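You operate a simulated robot arm through the tools that you are given. There is no shell and no other tool.

The job below is to be done with a simulated robot arm. You get a single attempt, and the scene is never put back.

JOB
Empty the red bucket into the wooden tray and stir the rice till it stops steaming.
Fine: use the blue-grip paddle; put bucket and paddle back; then the orange clip goes on the tray's long side.

It is judged by the outcome, as a careful person would: the job done as asked, and still so three seconds after it is handed in. It fails if anything else is knocked over, pushed out of place, dropped, spilled or broken.

ROBOT AND FRAMES
A 7-joint arm with a two-finger parallel gripper, fixed in place. Base frame: the origin is on the floor under the middle of its stand, x ahead of it, y to its left, z up. Lengths are in mm, angles in degrees, forces in N, time in s.
It reaches about 1524 mm from its shoulder. Its first joint turns from -149.0 to 149.0 degrees. Payload 3.5 kg.
The TCP is the grasp point between the finger pads, 23 mm short of the fingertips. In the tool frame z runs along the fingers and y along their closing line. The gripper opens to 94 mm. The fingers are 38 mm wide and 10 mm thick; the gripper's body (54 by 96 mm) begins 39 mm behind the TCP.
Orientation is that of the tool frame in the base frame, as a unit quaternion [x, y, z, w]. With the fingers straight down and closing along the base's y, the tool's x points along the base's -x, its y along +y and its z along -z.

CONTROLS
- The arm moves only by the tool arm_command. Its argument "rows" is a list of rows, each a list of 7 numbers: the turn, a rotation vector about the base's x, y, z in units of 4 degrees (1.0 is 4 degrees), then the shift along the base's x, y, z in units of 20 mm (1.0 is 20 mm), then the finger opening in mm, from 0 to 94. In form: [[rx, ry, rz, dx, dy, dz, hand], ...]. A call has 1 to 20 rows; each row shifts and turns the commanded pose from where the row before left it. A call with a number of a shift or a turn outside -1 to 1 is refused whole. Rows are played at 5 a second. More than 50 mm and 8.6 degrees between two rows, or a gripper value outside its range, and nothing of the call is played. Where a pose cannot be reached the arm comes as near as it can. A force on the tool above 60 N (or 10 N above the force at the start of the call, whichever is more), or a blocked arm, ends the call early, and 0.2 s more pass. The fingers move at their own pace (about 153 mm/s each) and stop on an object; they squeeze with about 20 N. The grip force told is the motor's: it shows also when the fingers shut on nothing. Time passes only in rows, and 0.2 s behind the last, so rows that do not move let the fingers close. It gives the time, the measured TCP pose, the force on the tool (base axes), the opening and the grip force at its end, in the units of the frame above (readings bear some noise), with the torque about the TCP (base axes, N m) and any sound that the robot's microphone picked up.
- Cameras (640 x 400 px; columns grow to the right, rows downward): "scene" is fixed at [57.7, -649, 1132.5]; the picture's right is [0.81, -0.59, 0.00], its down [-0.22, -0.30, -0.93] and it looks along [0.55, 0.75, -0.37] (base axes); focal length 367 px, centre (320, 200). "wrist" rides on the gripper at [87, 16, -74] in the tool frame; the picture's right is [-0.18, 0.98, 0.00], its down [-0.58, -0.11, -0.81] and it looks along [-0.79, -0.15, 0.59] (tool axes); focal length 243 px, centre (320, 200). There is no depth. A picture from a camera that has moved, and an enlarged one, comes with that camera's place and axes in the base frame and with its lens. The place of the scene camera against the robot may be out by one fixed shift of up to 12 mm in any direction.
- snapshot(camera): a new picture of that camera. No time passes.
- inspect(camera, box): a new picture of the part [left, top, right, bottom] of that camera's present view, enlarged. No time passes.
- sign_off(): hands the job in; it is judged then, once.

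Nothing tells you positions but the pictures and the camera data. Unless the task says otherwise, let go and move clear before handing in.

The tools are called after ">>>" as name(argument=value, ...) on one line, values as JSON. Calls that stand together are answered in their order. arm_command: Moves the arm, as the interface text tells. Its arguments: {"type":"object","properties":{"rows":{"type":"array","items":{"type":"array","items":{"type":"number"}}}},"required":["rows"]} The other tools are called the same way: snapshot (camera) takes a picture; inspect (camera, box) takes an enlarged picture of a part of a camera's view; sign_off () hands the job in.

At the start:

```text
clock: 0.0
ee_pos: [477.6, 0.0, 573.2]
orientation: [0.0, 1.0, -0.001, 0.002]
wrist_force: [0.7, 0.1, -0.6]
ft_torque: [0.02, 0.02, -0.03]
grip_width: 94.0
gripper_force: 0.1
```

scene: 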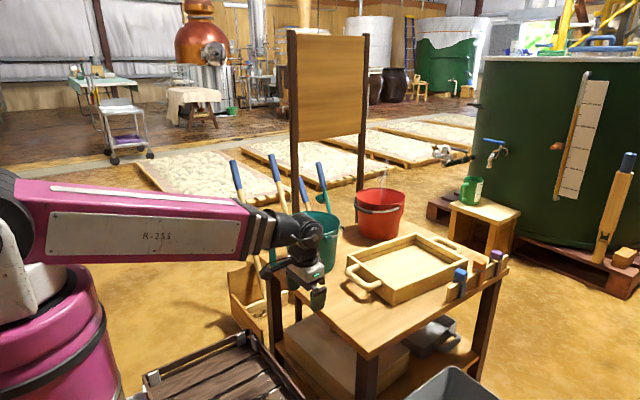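
wrist: 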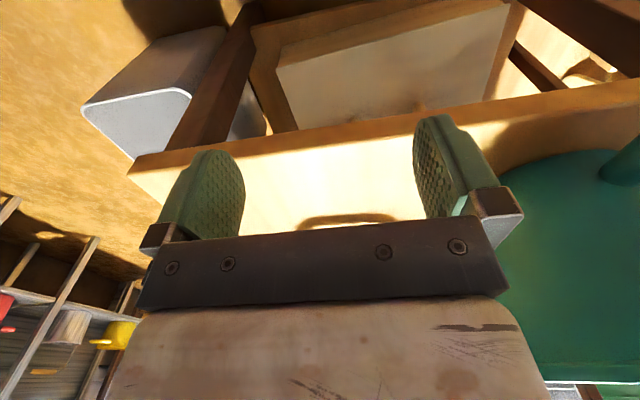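

I see a wooden bench with a tray, a red steaming bucket, a teal bucket holding paddles, and coloured clips on the bench's edge. I'll look closer at each before moving.

>>> inspect(camera="scene", box=[220, 140, 380, 240])

>>> inspect(camera="scene", box=[320, 160, 420, 260])

>>> inspect(camera="scene", box=[420, 230, 520, 310])

>>> inspect(camera="scene", box=[330, 210, 510, 320])

>>> inspect(camera="scene", box=[220, 200, 420, 400])

```text
4.00 times, centred on (300, 190) of scene
camera zoom: at [57.7, -649.0, 1132.5], right [0.81, -0.59, 0.0], down [-0.22, -0.3, -0.93], along [0.55, 0.75, -0.37], focal length 1467 px, centre (400, 240)
```

zoom: 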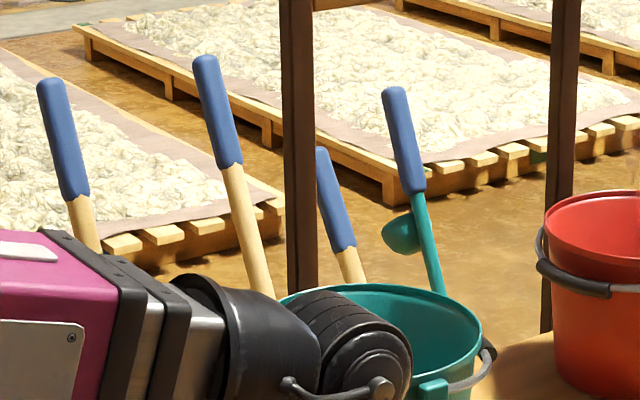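

```text
4.00 times, centred on (370, 210) of scene
camera zoom: at [57.7, -649.0, 1132.5], right [0.81, -0.59, 0.0], down [-0.22, -0.3, -0.93], along [0.55, 0.75, -0.37], focal length 1467 px, centre (120, 160)
```

zoom: 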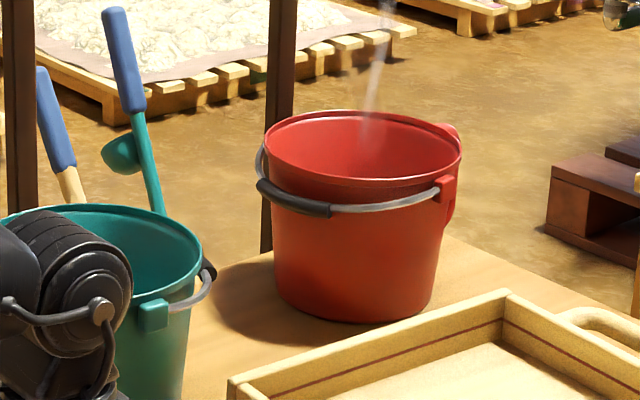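

```text
5.00 times, centred on (470, 270) of scene
camera zoom: at [57.7, -649.0, 1132.5], right [0.81, -0.59, 0.0], down [-0.22, -0.3, -0.93], along [0.55, 0.75, -0.37], focal length 1834 px, centre (-430, -150)
```

zoom: 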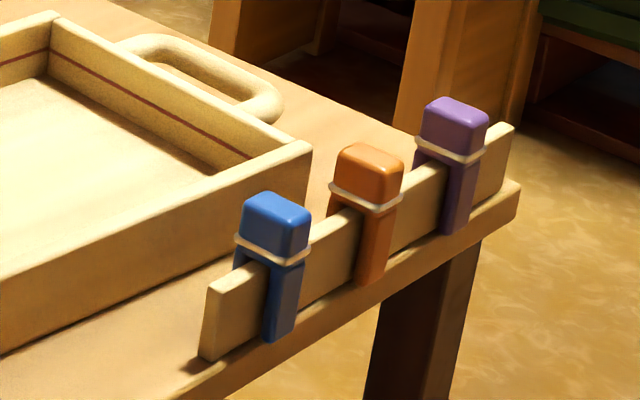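

```text
3.56 times, centred on (420, 265) of scene
camera zoom: at [57.7, -649.0, 1132.5], right [0.81, -0.59, 0.0], down [-0.22, -0.3, -0.93], along [0.55, 0.75, -0.37], focal length 1304 px, centre (-36, -31)
```

zoom: 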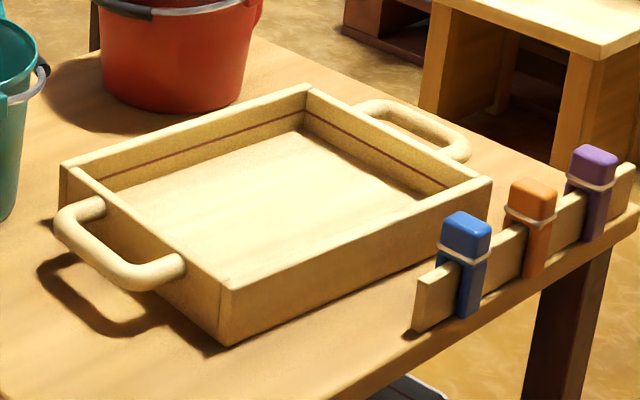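

```text
2.00 times, centred on (320, 300) of scene
camera zoom: at [57.7, -649.0, 1132.5], right [0.81, -0.59, 0.0], down [-0.22, -0.3, -0.93], along [0.55, 0.75, -0.37], focal length 734 px, centre (320, 0)
```

zoom: 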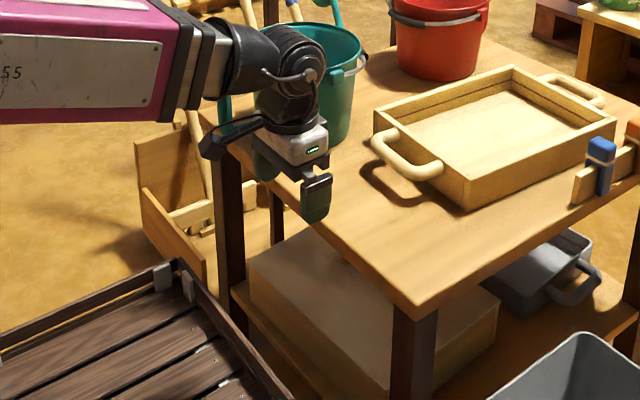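

I see several handles with blue grips and need to tell which one is a paddle. I'm zooming in on the handles, the bucket's side, the item at the far right and the left side of the scene.

>>> inspect(camera="scene", box=[580, 140, 640, 270])

>>> inspect(camera="scene", box=[350, 180, 410, 245])

>>> inspect(camera="scene", box=[225, 150, 345, 225])

>>> inspect(camera="scene", box=[220, 220, 350, 350])

>>> inspect(camera="wrist", box=[0, 180, 160, 400])

>>> inspect(camera="scene", box=[260, 20, 400, 220])

```text
3.08 times, centred on (610, 205) of scene
camera zoom: at [57.7, -649.0, 1132.5], right [0.81, -0.59, 0.0], down [-0.22, -0.3, -0.93], along [0.55, 0.75, -0.37], focal length 1129 px, centre (-572, 185)
```

zoom: 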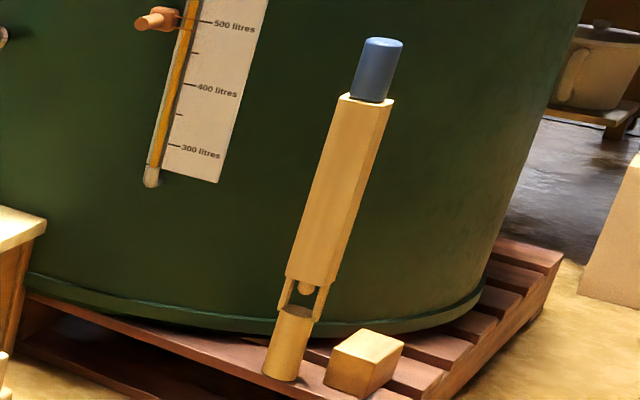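

```text
6.15 times, centred on (380, 212) of scene
camera zoom: at [57.7, -649.0, 1132.5], right [0.81, -0.59, 0.0], down [-0.22, -0.3, -0.93], along [0.55, 0.75, -0.37], focal length 2257 px, centre (-49, 123)
```

zoom: 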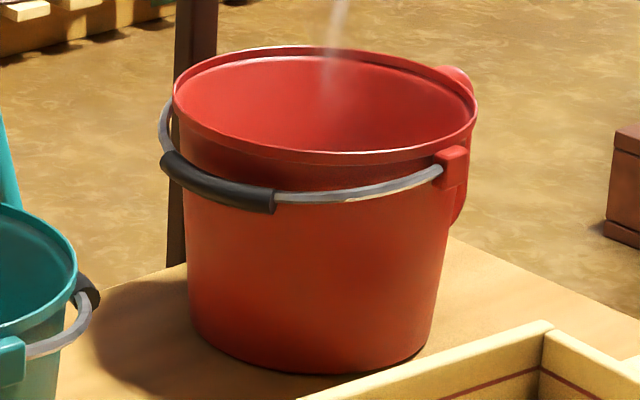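

```text
5.33 times, centred on (285, 188) of scene
camera zoom: at [57.7, -649.0, 1132.5], right [0.81, -0.59, 0.0], down [-0.22, -0.3, -0.93], along [0.55, 0.75, -0.37], focal length 1956 px, centre (507, 267)
```

zoom: 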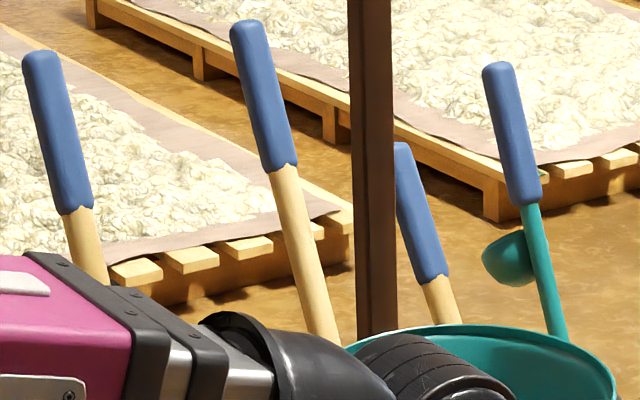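

```text
3.08 times, centred on (285, 285) of scene
camera zoom: at [57.7, -649.0, 1132.5], right [0.81, -0.59, 0.0], down [-0.22, -0.3, -0.93], along [0.55, 0.75, -0.37], focal length 1129 px, centre (428, -62)
```

zoom: 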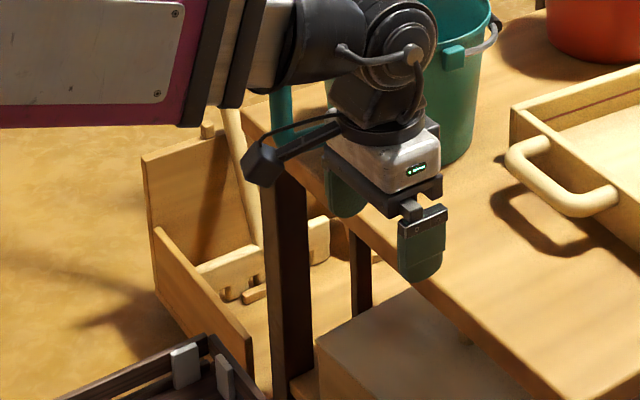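

```text
1.82 times, centred on (80, 290) of wrist
camera zoom: at [389.8, 15.9, 647.3], right [0.18, 0.98, 0.0], down [0.58, -0.11, 0.81], along [0.8, -0.15, -0.59], focal length 441 px, centre (756, 36)
```

zoom: 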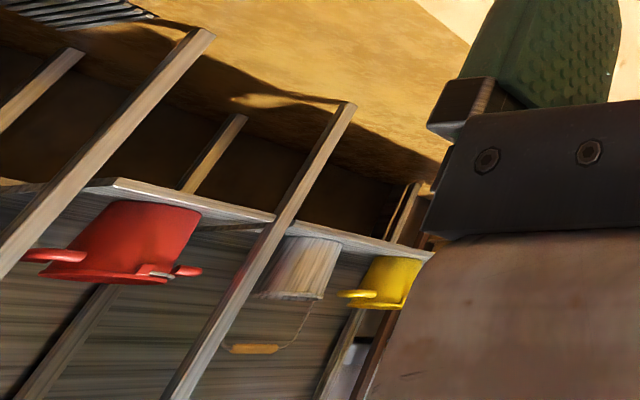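

```text
2.00 times, centred on (330, 120) of scene
camera zoom: at [57.7, -649.0, 1132.5], right [0.81, -0.59, 0.0], down [-0.22, -0.3, -0.93], along [0.55, 0.75, -0.37], focal length 734 px, centre (300, 360)
```

zoom: 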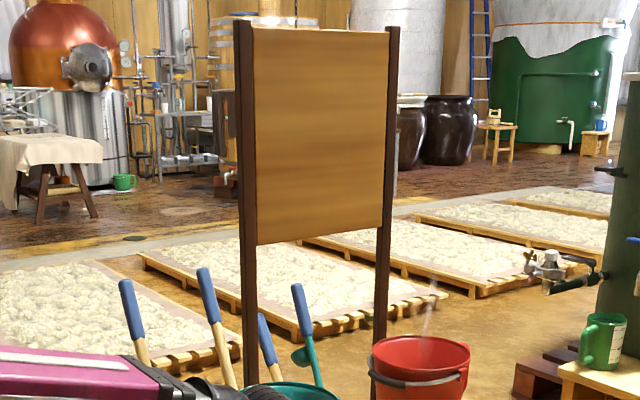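

The board stands on two posts behind the bench and the red bucket seems to have a rear handle. I'm raising the arm straight up so the wrist camera can look at the table, and so the scene view is clear.

>>> arm_command(rows=[[0, 0, 0, 0, 0, 1, 94], [0, 0, 0, 0, 0, 1, 94], [0, 0, 0, 0, 0, 1, 94], [0, 0, 0, 0, 0, 1, 94], [0, 0, 0, 0, 0, 1, 94], [0, 0, 0, 0, 0, 1, 94], [0, 0, 0, 0, 0, 1, 94], [0, 0, 0, 0, 0, 1, 94], [0, 0, 0, 0, 0, 1, 94], [0, 0, 0, 0, 0, 1, 94], [0, 0, 0, 0, 0, 1, 94], [0, 0, 0, 0, 0, 1, 94], [0, 0, 0, 0, 0, 1, 94], [0, 0, 0, 0, 0, 1, 94], [0, 0, 0, 0, 0, 1, 94], [0, 0, 0, 0, 0, 1, 94], [0, 0, 0, 0, 0, 1, 94], [0, 0, 0, 0, 0, 1, 94]])

>>> snapshot(camera="wrist")

>>> snapshot(camera="scene")

```text
clock: 3.8
ee_pos: [488.7, -0.5, 932.5]
orientation: [0.0, 1.0, 0.0, 0.002]
wrist_force: [-1.4, -0.1, -1.2]
ft_torque: [-0.01, 0.01, 0.02]
grip_width: 94.0
gripper_force: 0.0
out of reach, approached as far as the arm can: row 5, 7
```

```text
taken
camera wrist: at [400.2, 15.8, 1006.7], right [0.18, 0.98, 0.0], down [0.58, -0.11, 0.81], along [0.8, -0.15, -0.59], focal length 243 px, centre (320, 200)
```

wrist: 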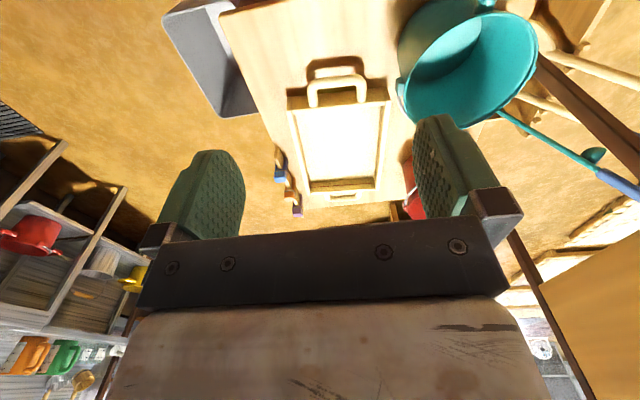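

```text
taken
```

scene: 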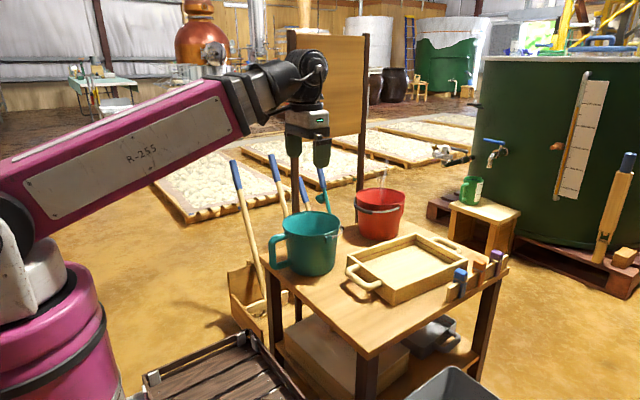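

The arm is clear now. The teal vessel is a jug with tools standing behind it, so I'm zooming into the scene view to see which handle goes where.

>>> inspect(camera="scene", box=[220, 150, 350, 300])

>>> inspect(camera="wrist", box=[380, 0, 640, 200])

>>> inspect(camera="wrist", box=[220, 30, 420, 230])

>>> inspect(camera="scene", box=[220, 230, 300, 350])

```text
2.67 times, centred on (285, 225) of scene
camera zoom: at [57.7, -649.0, 1132.5], right [0.81, -0.59, 0.0], down [-0.22, -0.3, -0.93], along [0.55, 0.75, -0.37], focal length 978 px, centre (413, 133)
```

zoom: 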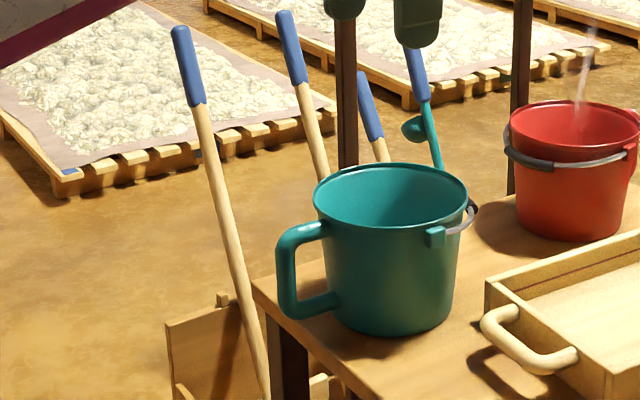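

```text
2.00 times, centred on (510, 100) of wrist
camera zoom: at [400.2, 15.8, 1006.7], right [0.18, 0.98, 0.0], down [0.58, -0.11, 0.81], along [0.8, -0.15, -0.59], focal length 485 px, centre (-60, 400)
```

zoom: 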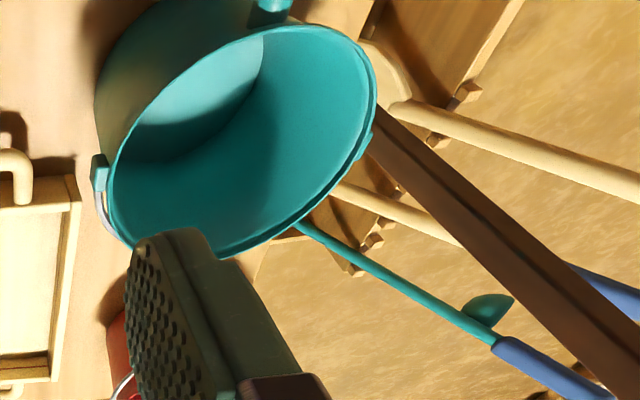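

```text
2.00 times, centred on (320, 130) of wrist
camera zoom: at [400.2, 15.8, 1006.7], right [0.18, 0.98, 0.0], down [0.58, -0.11, 0.81], along [0.8, -0.15, -0.59], focal length 485 px, centre (320, 340)
```

zoom: 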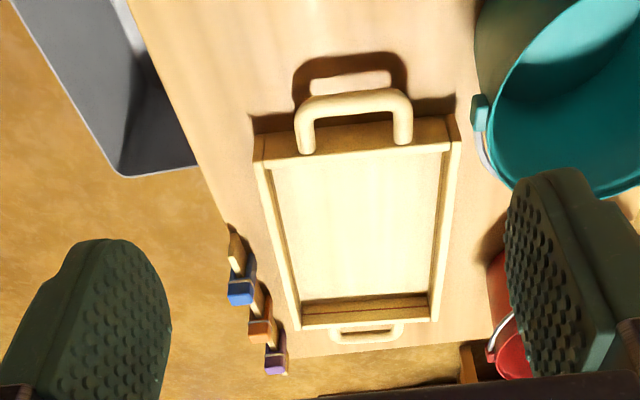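

```text
3.33 times, centred on (260, 290) of scene
camera zoom: at [57.7, -649.0, 1132.5], right [0.81, -0.59, 0.0], down [-0.22, -0.3, -0.93], along [0.55, 0.75, -0.37], focal length 1223 px, centre (520, -100)
```

zoom: 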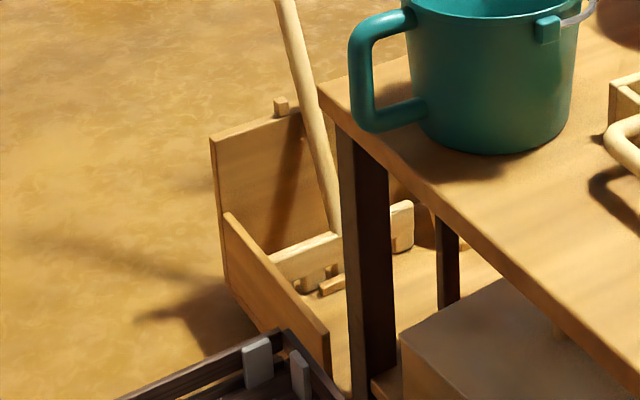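

Four blue-gripped tools stand in a floor rack past the bench's left (+y) end: one looks like a rake and the teal one is a ladle, so I have to see the heads. I'm swinging the arm to the left and turning it so the wrist camera looks at the rack.

>>> arm_command(rows=[[0, 0, 1, -0.5, 1, 0, 94], [0, 0, 1, -0.5, 1, 0, 94], [0, 0, 1, -0.5, 1, 0, 94], [0, 0, 1, -0.5, 1, 0, 94], [0, 0, 1, -0.5, 1, 0, 94], [0, 0, 1, -0.5, 1, 0, 94], [0, 0, 1, -0.5, 1, 0, 94], [0, 0, 1, -0.5, 1, 0, 94], [0, 0, 1, -0.5, 1, 0, 94], [0, 0, 1, -0.5, 1, 0, 94], [0, 0, 1, -0.5, 1, 0, 94], [0, 0, 1, -0.5, 1, 0, 94], [0, 0, 1, 0, 1, 0, 94], [0, 0, 1, 0, 1, 0, 94], [0, 0, 1, 0, 1, 0, 94], [0, 0, 0, 0, 1, 0, 94], [0, 0, 0, 0, 1, 0, 94], [0, 0, 0, 0, 1, 0, 94]])

>>> snapshot(camera="wrist")

>>> snapshot(camera="scene")

```text
clock: 4.7
ee_pos: [457.7, 69.0, 933.5]
orientation: [-0.115, 0.993, 0.001, 0.009]
wrist_force: [3.9, -1.9, -6.8]
ft_torque: [0.3, -0.34, 0.31]
grip_width: 94.0
gripper_force: 0.0
stopped in row 4: the force on the tool passed its limit at 69 N (the readings are from after the stop); the commanded pose is now the measured one
```

```text
taken
camera wrist: at [367.9, 64.2, 1006.1], right [-0.05, 1.0, 0.0], down [0.58, 0.02, 0.82], along [0.82, 0.04, -0.58], focal length 243 px, centre (320, 200)
```

wrist: 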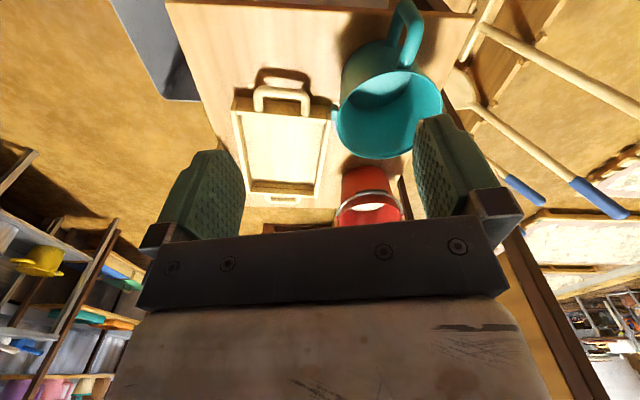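

```text
taken
```

scene: 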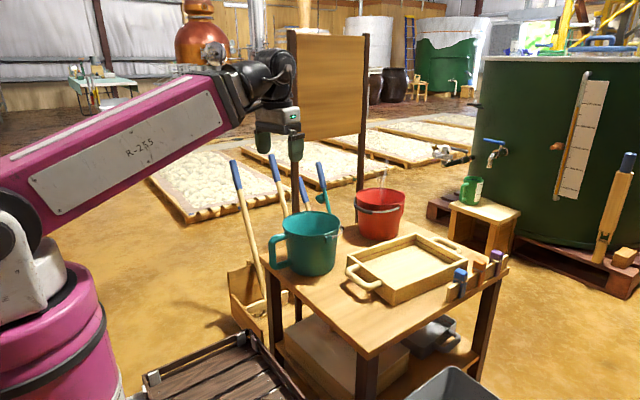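

The call was cut short with nothing near the gripper, likely a jolt from fast joint motion, and nothing was touched. I'm continuing the move with gentler steps.

>>> arm_command(rows=[[0, 0, 0, 0, 0, 0, 94], [0, 0, 0.3, -0.2, 0.3, 0, 94], [0, 0, 0.5, -0.3, 0.5, 0, 94], [0, 0, 0.5, -0.3, 0.5, 0, 94], [0, 0, 0.5, -0.3, 0.6, 0, 94], [0, 0, 0.5, -0.3, 0.6, 0, 94], [0, 0, 0.5, -0.3, 0.7, 0, 94], [0, 0, 0.5, -0.3, 0.7, 0, 94], [0, 0, 0.5, -0.3, 0.7, 0, 94], [0, 0, 0.5, -0.3, 0.7, 0, 94], [0, 0, 0.5, -0.3, 0.7, 0, 94], [0, 0, 0.5, -0.3, 0.7, 0, 94], [0, 0, 0.5, -0.3, 0.7, 0, 94], [0, 0, 0.5, -0.3, 0.7, 0, 94], [0, 0, 0.5, -0.3, 0.7, 0, 94], [0, 0, 0.5, -0.3, 0.7, 0, 94], [0, 0, 0.5, -0.3, 0.7, 0, 94], [0, 0, 0.5, 0, 0.7, 0, 94], [0, 0, 0.5, 0, 0.7, 0, 94], [0, 0, 0.5, 0, 0.7, 0, 94]])

>>> snapshot(camera="wrist")

```text
clock: 5.5
ee_pos: [455.4, 82.6, 934.0]
orientation: [-0.133, 0.991, 0.002, 0.013]
wrist_force: [6.8, -0.1, -9.5]
ft_torque: [0.25, -0.5, 0.19]
grip_width: 94.1
gripper_force: 0.1
out of reach, approached as far as the arm can: row 3
stopped in row 3: the force on the tool passed its limit at 65 N (the readings are from after the stop); the commanded pose is now the measured one
```

```text
taken
camera wrist: at [364.9, 74.0, 1007.0], right [-0.08, 1.0, 0.01], down [0.57, 0.04, 0.82], along [0.82, 0.07, -0.57], focal length 243 px, centre (320, 200)
```

wrist: 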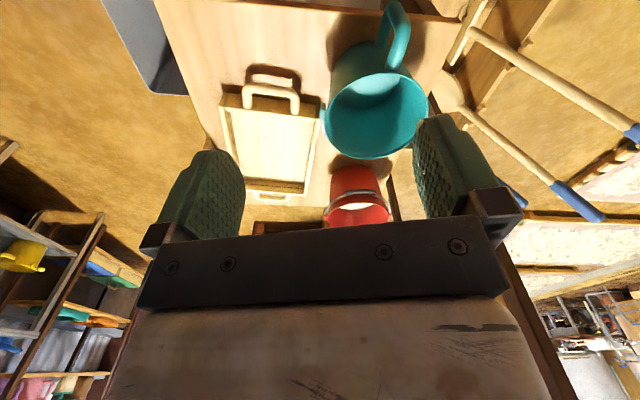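

The arm reports it is at the edge of its reach in this folded pose. I'm lowering about 120 mm first, then I'll swing left.

>>> arm_command(rows=[[0, 0, 0, 0, 0, 0, 94], [0, 0, 0, 0, 0, -0.5, 94], [0, 0, 0, 0, 0, -0.5, 94], [0, 0, 0, 0, 0, -0.5, 94], [0, 0, 0, 0, 0, -1, 94], [0, 0, 0, 0, 0, -1, 94], [0, 0, 0, 0, 0, -1, 94], [0, 0, 0, 0, 0, -1, 94], [0, 0, 0, 0, 0, -0.5, 94]])

```text
clock: 7.5
ee_pos: [480.0, 86.7, 820.4]
orientation: [-0.133, 0.991, 0.002, 0.011]
wrist_force: [-0.7, -0.7, -0.4]
ft_torque: [0.01, -0.01, 0.02]
grip_width: 93.9
gripper_force: 0.1
out of reach, approached as far as the arm can: row 3, 5, 6, 7, 8
```

The limit is an inner radius of about 490 mm. I'm moving outward to a radius of about 570 mm and arcing left around the base with the tool turning along.

>>> arm_command(rows=[[0, 0, 0, 0.5, 0, 0, 94], [0, 0, 0, 1, 0.3, 0, 94], [0, 0, 0.3, 1, 0.5, 0, 94], [0, 0, 0.5, 0.5, 1, 0, 94], [0, 0, 0.5, 0, 1, 0, 94], [0, 0, 0.5, -0.2, 1, 0, 94], [0, 0, 0.5, -0.4, 1, 0, 94], [0, 0, 0.5, -0.4, 1, 0, 94], [0, 0, 0.5, -0.5, 1, 0, 94], [0, 0, 0.5, -0.6, 1, 0, 94], [0, 0, 0.5, -0.6, 1, 0, 94], [0, 0, 0.5, -0.7, 1, 0, 94], [0, 0, 0.5, -0.7, 1, 0, 94], [0, 0, 0.5, -0.8, 1, 0, 94], [0, 0, 0.5, -0.9, 1, 0, 94], [0, 0, 0.5, -0.9, 1, 0, 94], [0, 0, 0.5, -1, 0.9, 0, 94], [0, 0, 0.5, -1, 0.8, 0, 94], [0, 0, 0.5, -1, 0.8, 0, 94]])

>>> snapshot(camera="wrist")

>>> snapshot(camera="scene")

```text
clock: 11.5
ee_pos: [344.9, 412.5, 819.3]
orientation: [-0.411, 0.912, 0.005, 0.011]
wrist_force: [0.3, -0.4, -1.0]
ft_torque: [-0.02, -0.03, -0.01]
grip_width: 94.1
gripper_force: 0.2
```

```text
taken
camera wrist: at [273.7, 357.7, 892.8], right [-0.61, 0.79, 0.01], down [0.46, 0.35, 0.82], along [0.64, 0.51, -0.57], focal length 243 px, centre (320, 200)
```

wrist: 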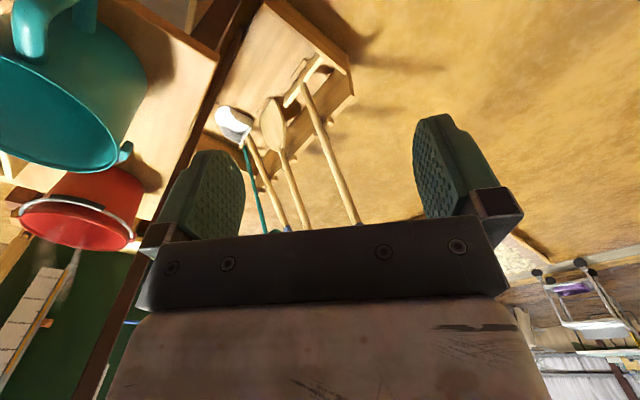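

```text
taken
```

scene: 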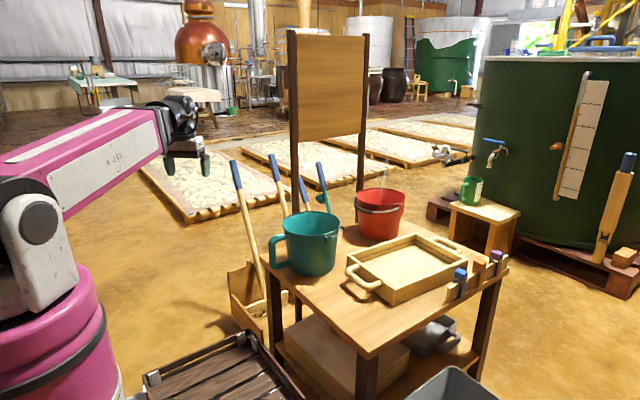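

Now I can see the rack's contents from above. I'm enlarging it to tell the heads apart.

>>> inspect(camera="wrist", box=[200, 0, 400, 125])

>>> inspect(camera="wrist", box=[210, 90, 370, 240])

>>> inspect(camera="wrist", box=[0, 0, 210, 260])

```text
3.20 times, centred on (300, 62) of wrist
camera zoom: at [273.7, 357.7, 892.8], right [-0.61, 0.79, 0.01], down [0.46, 0.35, 0.82], along [0.64, 0.51, -0.57], focal length 776 px, centre (384, 640)
```

zoom: 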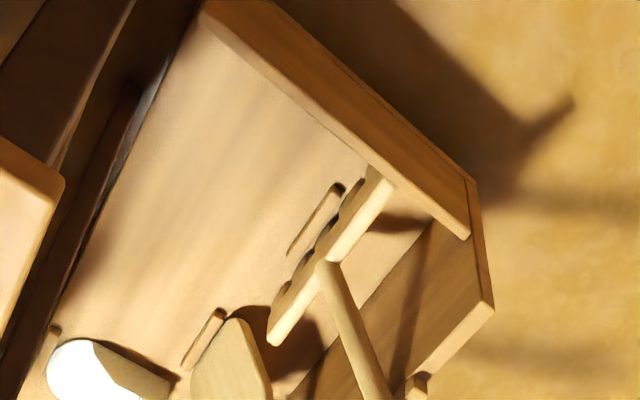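

```text
2.67 times, centred on (290, 165) of wrist
camera zoom: at [273.7, 357.7, 892.8], right [-0.61, 0.79, 0.01], down [0.46, 0.35, 0.82], along [0.64, 0.51, -0.57], focal length 647 px, centre (400, 293)
```

zoom: 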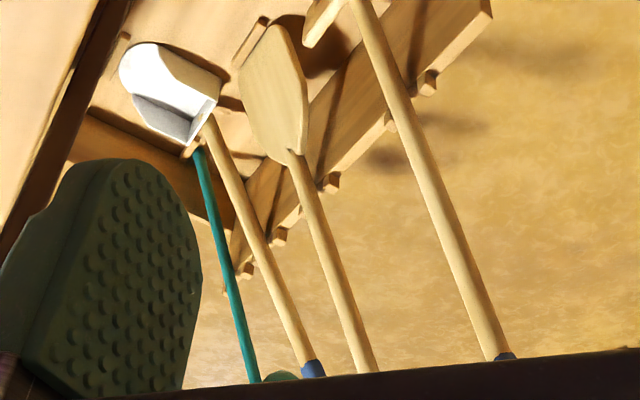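

```text
1.54 times, centred on (105, 130) of wrist
camera zoom: at [273.7, 357.7, 892.8], right [-0.61, 0.79, 0.01], down [0.46, 0.35, 0.82], along [0.64, 0.51, -0.57], focal length 373 px, centre (651, 308)
```

zoom: 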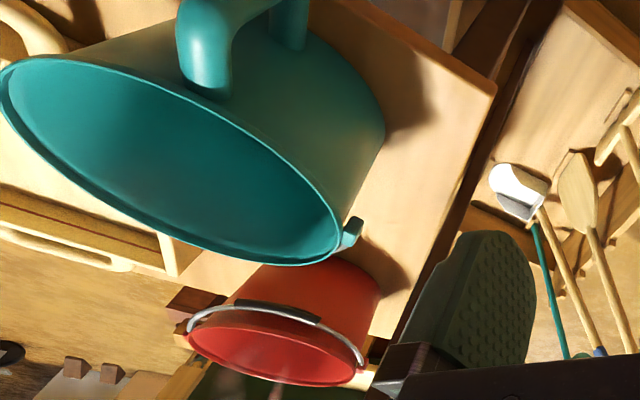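

From near to far the rack holds a rake, a flat-bladed paddle, a white scoop and a teal ladle, so the paddle is the second handle. I'm raising the arm to see the whole paddle handle and triangulate it.

>>> arm_command(rows=[[0, 0, 0, 0, 0, 0.5, 94], [0, 0, 0, 0, 0, 1, 94], [0, 0, 0, 0, 0, 1, 94], [0, 0, 0, 0, 0, 1, 94], [0, 0, 0, 0, 0, 1, 94], [0, 0, 0, 0, 0, 1, 94], [0, 0, 0, 0, 0, 1, 94], [0, 0, 0, 0, 0, 1, 94], [0, 0, 0, 0, 0, 1, 94], [0, 0, 0, 0, 0, 1, 94], [0, 0, 0, 0, 0, 1, 94]])

>>> snapshot(camera="wrist")

```text
clock: 13.6
ee_pos: [347.8, 413.2, 990.7]
orientation: [-0.409, 0.912, 0.007, 0.019]
wrist_force: [5.9, 5.9, -15.2]
ft_torque: [0.34, -0.64, -0.1]
grip_width: 93.8
gripper_force: 0.1
stopped in row 10: the force on the tool passed its limit at 81 N (the readings are from after the stop); the commanded pose is now the measured one
```

```text
taken
camera wrist: at [275.4, 357.5, 1060.8], right [-0.61, 0.79, 0.01], down [0.44, 0.34, 0.83], along [0.66, 0.51, -0.56], focal length 243 px, centre (320, 200)
```

wrist: 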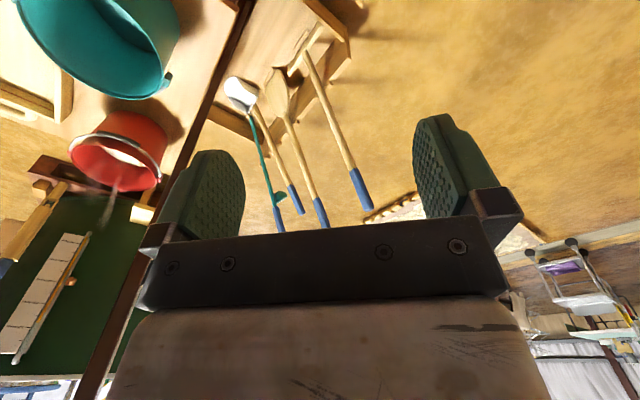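

I can see the blue grip of the paddle (the middle wooden one) between the fingers. I'm enlarging to measure it.

>>> inspect(camera="wrist", box=[240, 150, 400, 250])

>>> inspect(camera="wrist", box=[220, 0, 380, 100])

>>> inspect(camera="wrist", box=[0, 0, 200, 125])

>>> inspect(camera="wrist", box=[40, 90, 200, 230])

```text
4.00 times, centred on (320, 200) of wrist
camera zoom: at [275.4, 357.5, 1060.8], right [-0.61, 0.79, 0.01], down [0.44, 0.34, 0.83], along [0.66, 0.51, -0.56], focal length 970 px, centre (320, 200)
```

zoom: 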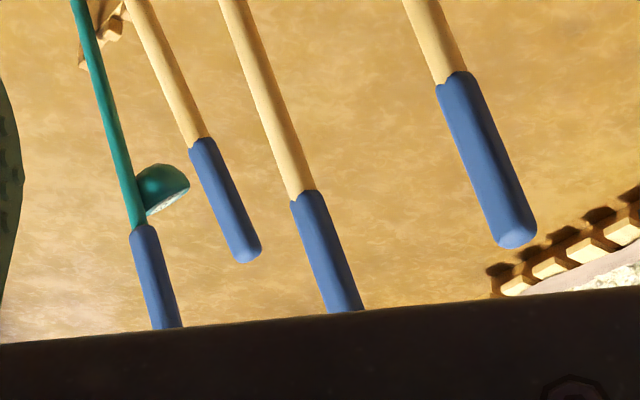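

```text
4.00 times, centred on (300, 50) of wrist
camera zoom: at [275.4, 357.5, 1060.8], right [-0.61, 0.79, 0.01], down [0.44, 0.34, 0.83], along [0.66, 0.51, -0.56], focal length 970 px, centre (400, 800)
```

zoom: 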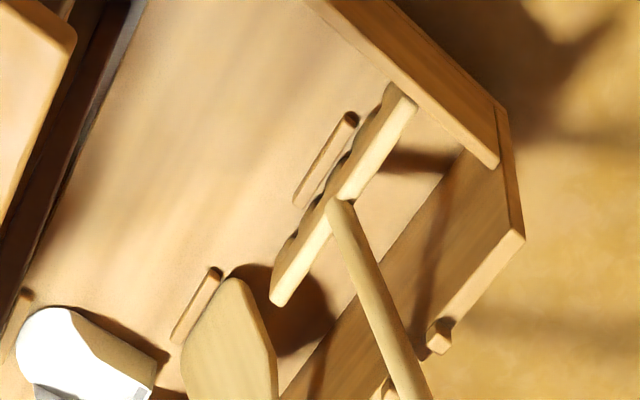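

```text
3.20 times, centred on (100, 62) of wrist
camera zoom: at [275.4, 357.5, 1060.8], right [-0.61, 0.79, 0.01], down [0.44, 0.34, 0.83], along [0.66, 0.51, -0.56], focal length 776 px, centre (1024, 640)
```

zoom: 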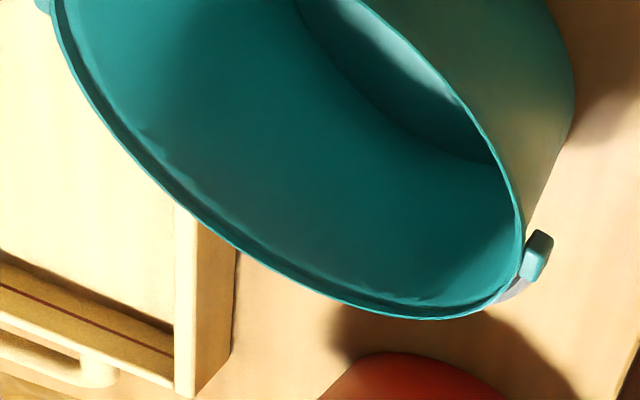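

```text
2.86 times, centred on (120, 160) of wrist
camera zoom: at [275.4, 357.5, 1060.8], right [-0.61, 0.79, 0.01], down [0.44, 0.34, 0.83], along [0.66, 0.51, -0.56], focal length 693 px, centre (891, 314)
```

zoom: 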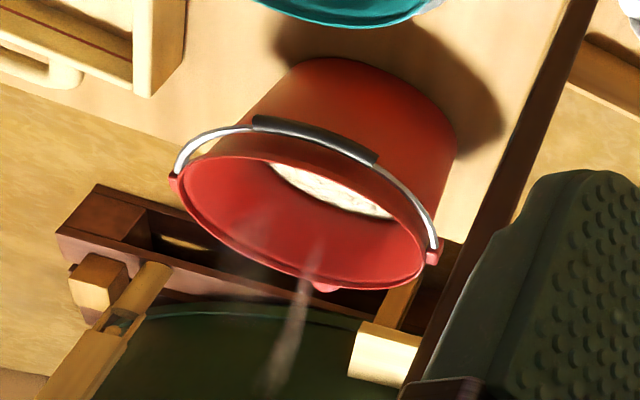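

The red bucket holds a shallow layer of rice, its bail rests toward the robot, and its C-handle points away on the +x side. The teal jug looks like the same shape, so I'm zooming in on its handle for proportions.

>>> inspect(camera="scene", box=[260, 200, 350, 285])

>>> inspect(camera="scene", box=[385, 175, 415, 225])

>>> inspect(camera="scene", box=[480, 240, 510, 290])

```text
4.71 times, centred on (305, 242) of scene
camera zoom: at [57.7, -649.0, 1132.5], right [0.81, -0.59, 0.0], down [-0.22, -0.3, -0.93], along [0.55, 0.75, -0.37], focal length 1726 px, centre (391, 0)
```

zoom: 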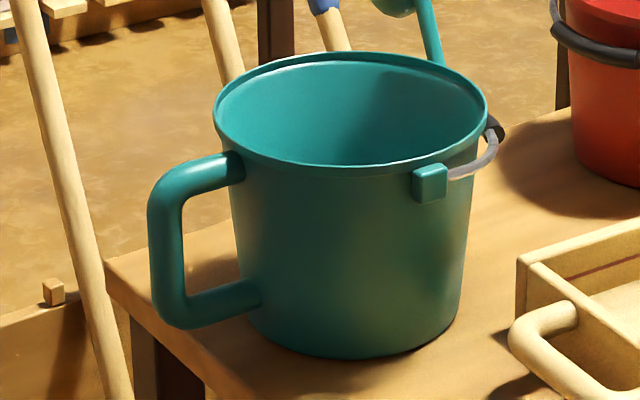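

```text
8.00 times, centred on (400, 200) of scene
camera zoom: at [57.7, -649.0, 1132.5], right [0.81, -0.59, 0.0], down [-0.22, -0.3, -0.93], along [0.55, 0.75, -0.37], focal length 2934 px, centre (-320, 200)
```

zoom: 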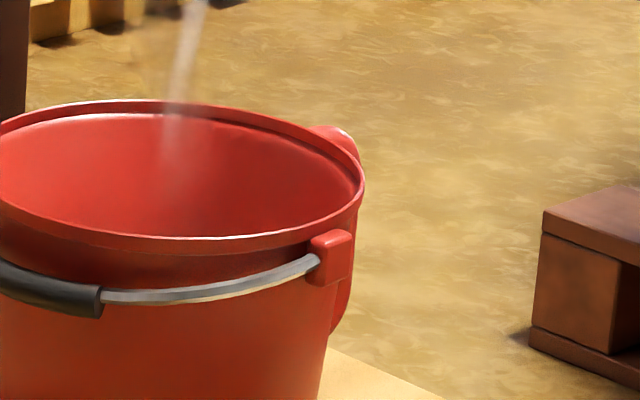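

```text
8.00 times, centred on (495, 265) of scene
camera zoom: at [57.7, -649.0, 1132.5], right [0.81, -0.59, 0.0], down [-0.22, -0.3, -0.93], along [0.55, 0.75, -0.37], focal length 2934 px, centre (-1080, -320)
```

zoom: 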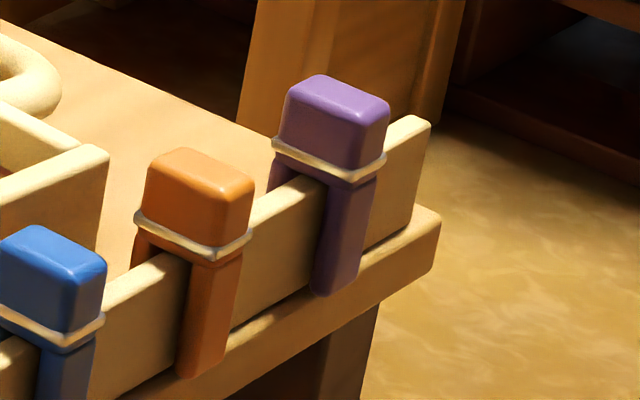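

The handle is a tube of roughly 25 mm with room for a finger inside, so the plan is to grip its upright bar from the -y side and roll the bucket toward -x over the tray. I'm swinging back toward the bench centre, high and in front of the board, to look at the bucket from above.

>>> arm_command(rows=[[0, 0, 0, 0, 0, 0, 94], [0, 0, 0, 0.2, 0, -0.5, 94], [0, 0, 0, 0.3, 0, -1, 94], [0, 0, 0, 0.5, 0, -1, 94], [0, 0, 0, 0.5, -0.2, -1, 94], [0, 0, 0, 0.7, -0.5, -1, 94], [0, 0, -0.5, 0.8, -0.8, -0.5, 94], [0, 0, -0.5, 0.8, -0.8, 0, 94], [0, 0, -0.6, 0.8, -1, 0, 94], [0, 0, -0.6, 0.8, -1, 0, 94], [0, 0, -0.6, 0.8, -1, 0, 94], [0, 0, -0.6, 0.7, -1, 0, 94], [0, 0, -0.6, 0.7, -1, 0, 94], [0, 0, -0.6, 0.7, -1, 0, 94], [0, 0, -0.6, 0.6, -1, 0, 94], [0, 0, -0.6, 0.6, -1, 0, 94], [0, 0, -0.6, 0.6, -1, 0, 94], [0, 0, -0.6, 0.6, -1, 0, 94], [0, 0, -0.6, 0.6, -1, 0, 94], [0, 0, -0.6, 0.6, -1, 0, 94]])

>>> snapshot(camera="wrist")

```text
clock: 17.8
ee_pos: [586.4, 128.3, 890.1]
orientation: [-0.136, 0.991, 0.002, 0.019]
wrist_force: [-0.5, 0.1, 0.5]
ft_torque: [0.01, -0.02, 0.0]
grip_width: 94.0
gripper_force: 0.2
```

```text
taken
camera wrist: at [494.7, 118.8, 961.7], right [-0.09, 1.0, 0.01], down [0.56, 0.04, 0.83], along [0.83, 0.07, -0.56], focal length 243 px, centre (320, 200)
```

wrist: 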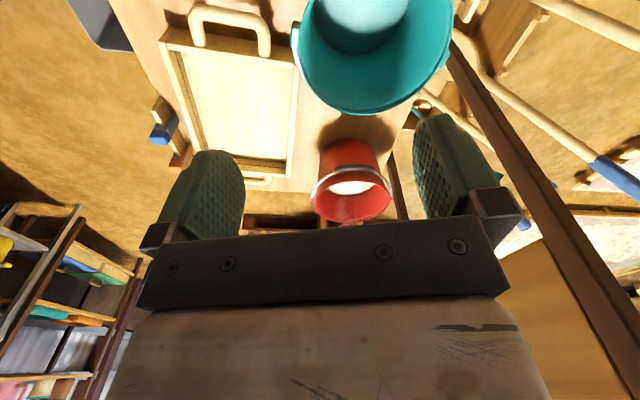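

The bench is in view and clear beneath me. I'm extending forward over the tray at this height to look down on the red bucket.

>>> arm_command(rows=[[0, 0, -0.2, 0.5, -0.2, 0, 94], [0, 0, -0.2, 1, -0.2, 0, 94], [0, 0, -0.2, 1, -0.2, 0, 94], [0, 0, -0.2, 1, -0.2, 0, 94], [0, 0, -0.2, 1, -0.2, 0, 94], [0, 0, -0.2, 1, -0.2, 0, 94], [0, 0, -0.2, 1, -0.2, 0, 94], [0, 0, -0.2, 1, -0.2, 0, 94], [0, 0, -0.2, 1, -0.2, 0, 94], [0, 0, -0.2, 1, -0.2, 0, 94], [0, 0, -0.2, 1, -0.2, 0, 94], [0, 0, -0.2, 1, -0.2, 0, 94], [0, 0, -0.2, 1, 0, 0, 94], [0, 0, 0, 1, 0, 0, 94], [0, 0, 0, 1, 0, 0, 94], [0, 0, 0, 0.5, 0, 0, 94]])

>>> snapshot(camera="wrist")

>>> snapshot(camera="scene")

```text
clock: 21.2
ee_pos: [886.5, 80.0, 889.4]
orientation: [-0.045, 0.999, 0.0, 0.02]
wrist_force: [0.7, 0.2, -0.6]
ft_torque: [0.01, 0.0, 0.0]
grip_width: 93.9
gripper_force: 0.1
```

```text
taken
camera wrist: at [794.6, 87.6, 960.2], right [0.1, 1.0, 0.01], down [0.56, -0.06, 0.83], along [0.83, -0.08, -0.56], focal length 243 px, centre (320, 200)
```

wrist: 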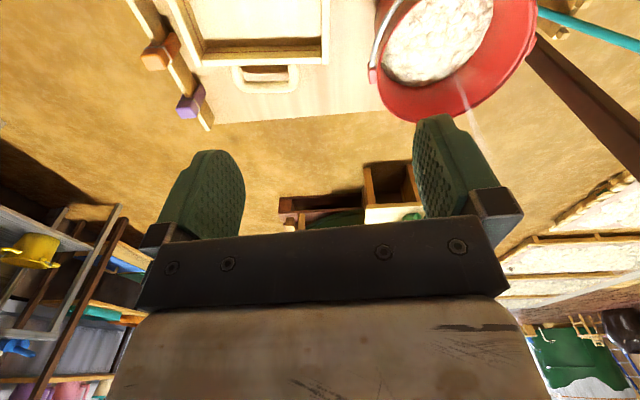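

```text
taken
```

scene: 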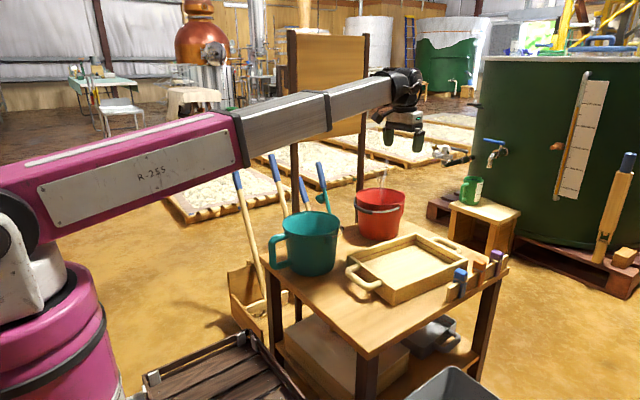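

I have a near top view of the red bucket, tray end and clips. I'm enlarging to locate the bucket's handle and measure.

>>> inspect(camera="wrist", box=[350, 0, 590, 150])

>>> inspect(camera="wrist", box=[120, 0, 360, 150])

>>> inspect(camera="scene", box=[340, 60, 440, 130])

```text
2.67 times, centred on (470, 75) of wrist
camera zoom: at [794.6, 87.6, 960.2], right [0.1, 1.0, 0.01], down [0.56, -0.06, 0.83], along [0.83, -0.08, -0.56], focal length 647 px, centre (-80, 533)
```

zoom: 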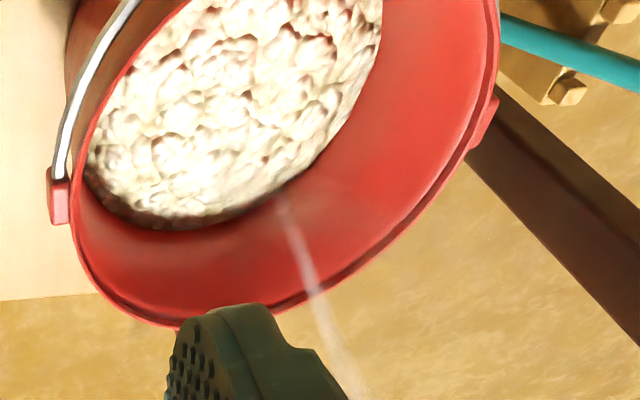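

```text
2.67 times, centred on (240, 75) of wrist
camera zoom: at [794.6, 87.6, 960.2], right [0.1, 1.0, 0.01], down [0.56, -0.06, 0.83], along [0.83, -0.08, -0.56], focal length 647 px, centre (533, 533)
```

zoom: 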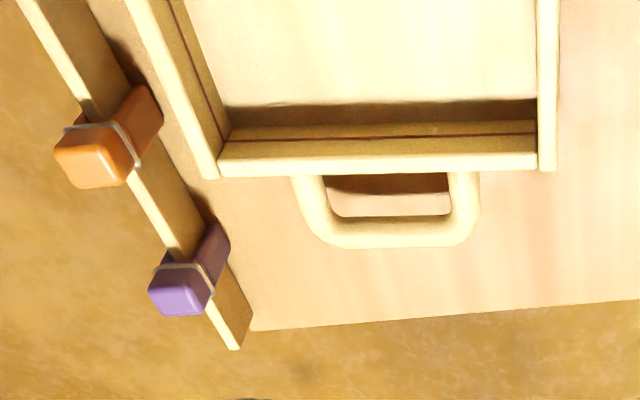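

```text
5.71 times, centred on (390, 95) of scene
camera zoom: at [57.7, -649.0, 1132.5], right [0.81, -0.59, 0.0], down [-0.22, -0.3, -0.93], along [0.55, 0.75, -0.37], focal length 2096 px, centre (-80, 800)
```

zoom: 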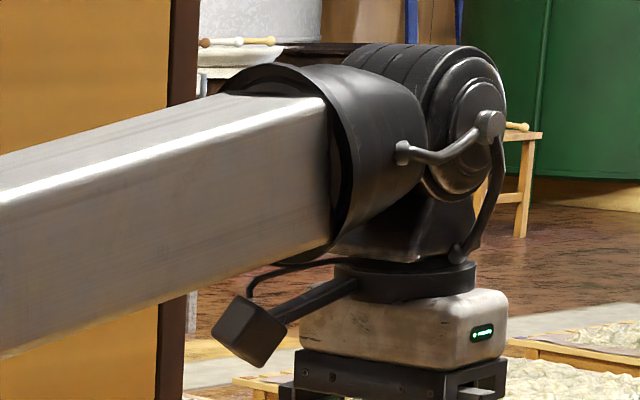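

The handle seems hidden behind the finger. I'm shifting the camera back and left so the bucket sits between the fingers.

>>> arm_command(rows=[[0, 0, 0, -0.5, 0.5, 0, 94], [0, 0, 0.2, -1, 0.8, 0, 94], [0, 0, 0.2, -1, 0.8, 0, 94], [0, 0, 0.2, -1, 0.8, 0, 94], [0, 0, 0.2, -1, 0.8, 0, 94], [0, 0, 0.2, -1, 0.8, 0, 94], [0, 0, 0.2, -1, 0.8, 0, 94], [0, 0, 0, -0.5, 0.2, 0, 94]])

>>> snapshot(camera="wrist")

>>> inspect(camera="wrist", box=[240, 60, 480, 230])

```text
clock: 23.0
ee_pos: [745.5, 190.6, 888.7]
orientation: [-0.086, 0.996, 0.0, 0.02]
wrist_force: [0.0, 0.2, 0.1]
ft_torque: [0.0, -0.02, -0.01]
grip_width: 94.1
gripper_force: 0.0
```

```text
taken
camera wrist: at [653.9, 190.0, 961.3], right [0.01, 1.0, 0.01], down [0.56, -0.01, 0.83], along [0.83, -0.01, -0.56], focal length 243 px, centre (320, 200)
```

wrist: 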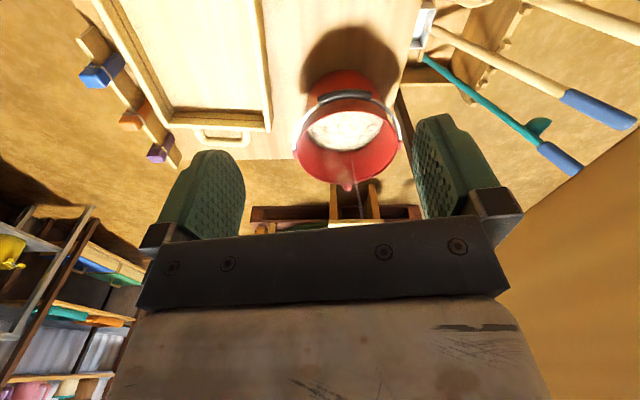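

```text
2.35 times, centred on (360, 145) of wrist
camera zoom: at [653.9, 190.0, 961.3], right [0.01, 1.0, 0.01], down [0.56, -0.01, 0.83], along [0.83, -0.01, -0.56], focal length 571 px, centre (226, 329)
```

zoom: 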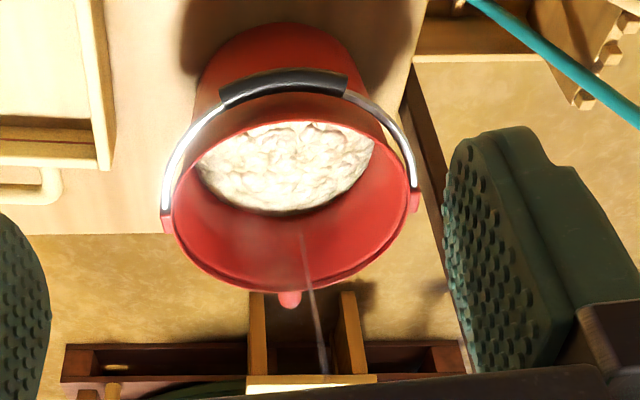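

I've triangulated the bucket: axis near (967, 234), ears at z≈644, handle pointing about 6° left of +x and reaching x≈1100; the tray's far corners are near (1002, 81) and (985, -133) with walls topping at z≈548. I'm turning the gripper a quarter clockwise while moving out past the bucket, staying high and clear of the board.

>>> arm_command(rows=[[0, 0, -0.5, 0.5, -0.2, 0, 94], [0, 0, -1, 0.8, -0.2, 0, 94], [0, 0, -1, 0.8, -0.3, 0, 94], [0, 0, -1, 0.8, -0.3, 0, 94], [0, 0, -1, 0.8, -0.3, 0, 94], [0, 0, -1, 0.8, -0.3, 0, 94], [0, 0, -1, 0.8, -0.3, 0, 94], [0, 0, -1, 0.8, -0.3, 0, 94], [0, 0, -1, 0.8, -0.3, 0, 94], [0, 0, -1, 0.8, -0.3, 0, 94], [0, 0, -1, 0.8, -0.3, 0, 94], [0, 0, -1, 0.8, -0.3, 0, 94], [0, 0, -1, 0.8, -0.3, 0, 94], [0, 0, -1, 0.8, -0.3, 0, 94], [0, 0, -1, 0.8, -0.3, 0, 94], [0, 0, -1, 0.8, -0.2, 0, 94], [0, 0, -1, 0.8, 0, 0, 94], [0, 0, -1, 0.8, 0, 0, 94], [0, 0, -1, 0.8, 0, 0, 94], [0, 0, -1, 0.8, 0, 0, 94]])

>>> snapshot(camera="scene")

```text
clock: 27.2
ee_pos: [1059.2, 98.6, 890.7]
orientation: [0.559, 0.829, -0.012, 0.017]
wrist_force: [-0.2, 0.0, -1.0]
ft_torque: [0.01, -0.01, 0.0]
grip_width: 94.1
gripper_force: 0.1
```

```text
taken
```

scene: 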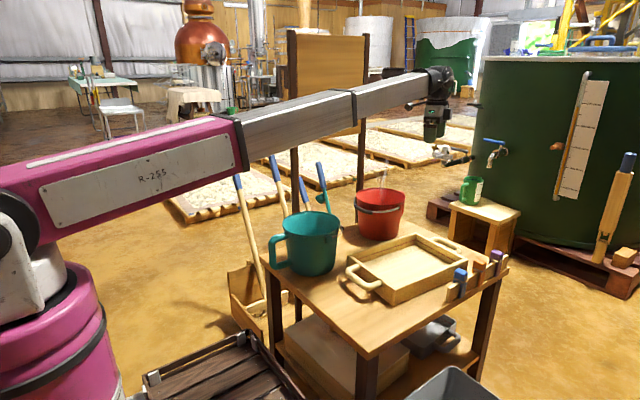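

The arm is out past the bucket and high. I'm finishing the turn and tilting the fingers toward +y so the camera looks straight down on the bucket handle.

>>> arm_command(rows=[[0, 0, -1, 0.5, 0, 0, 94], [0, 0, -1, 0.5, 0, 0, 94], [0, 0, -1, 0.5, 0, 0, 94], [0, 0, -0.9, 0.2, 0, -0.3, 94], [0.99, 0.11, 0, 0, 0, -0.3, 94], [0.99, 0.11, 0, 0, 0, -0.3, 94], [0.99, 0.11, 0, 0, 0, -0.3, 94], [0.99, 0.11, 0, 0, 0, -0.3, 94], [0.99, 0.11, 0, 0, 0, -0.3, 94], [0.99, 0.11, 0, 0, 0, -0.3, 94], [0.99, 0.11, 0, 0, 0, -0.3, 94], [0.99, 0.11, 0, 0, 0, -0.3, 94], [0.99, 0.11, 0, 0, 0, -0.3, 94], [0.99, 0.11, 0, 0, 0, -0.3, 94], [0.99, 0.11, 0, 0, 0, -0.3, 94], [0.99, 0.11, 0, 0, 0, -0.3, 94], [0.5, 0.06, 0, 0, 0, 0, 94]])

>>> snapshot(camera="wrist")

>>> snapshot(camera="scene")

```text
clock: 30.8
ee_pos: [1092.9, 99.8, 812.3]
orientation: [0.61, 0.682, 0.269, -0.301]
wrist_force: [0.3, 0.3, 0.2]
ft_torque: [-0.03, 0.0, -0.01]
grip_width: 94.0
gripper_force: 0.1
```

```text
taken
camera wrist: at [1108.8, 104.4, 926.3], right [0.99, -0.01, -0.14], down [0.0, -0.99, 0.11], along [-0.14, -0.11, -0.98], focal length 243 px, centre (320, 200)
```

wrist: 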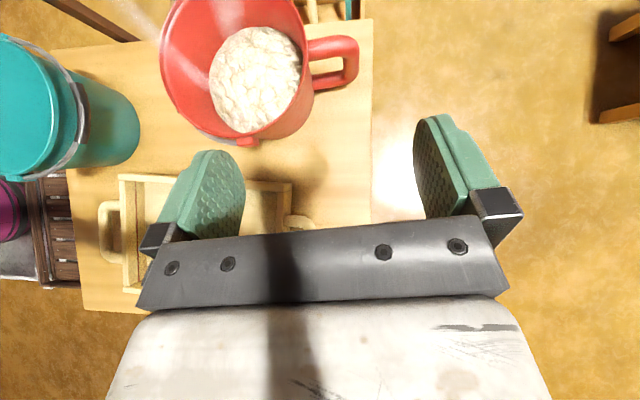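

```text
taken
```

scene: 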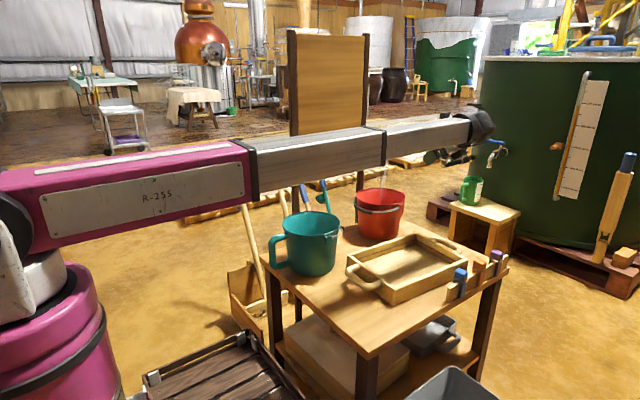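

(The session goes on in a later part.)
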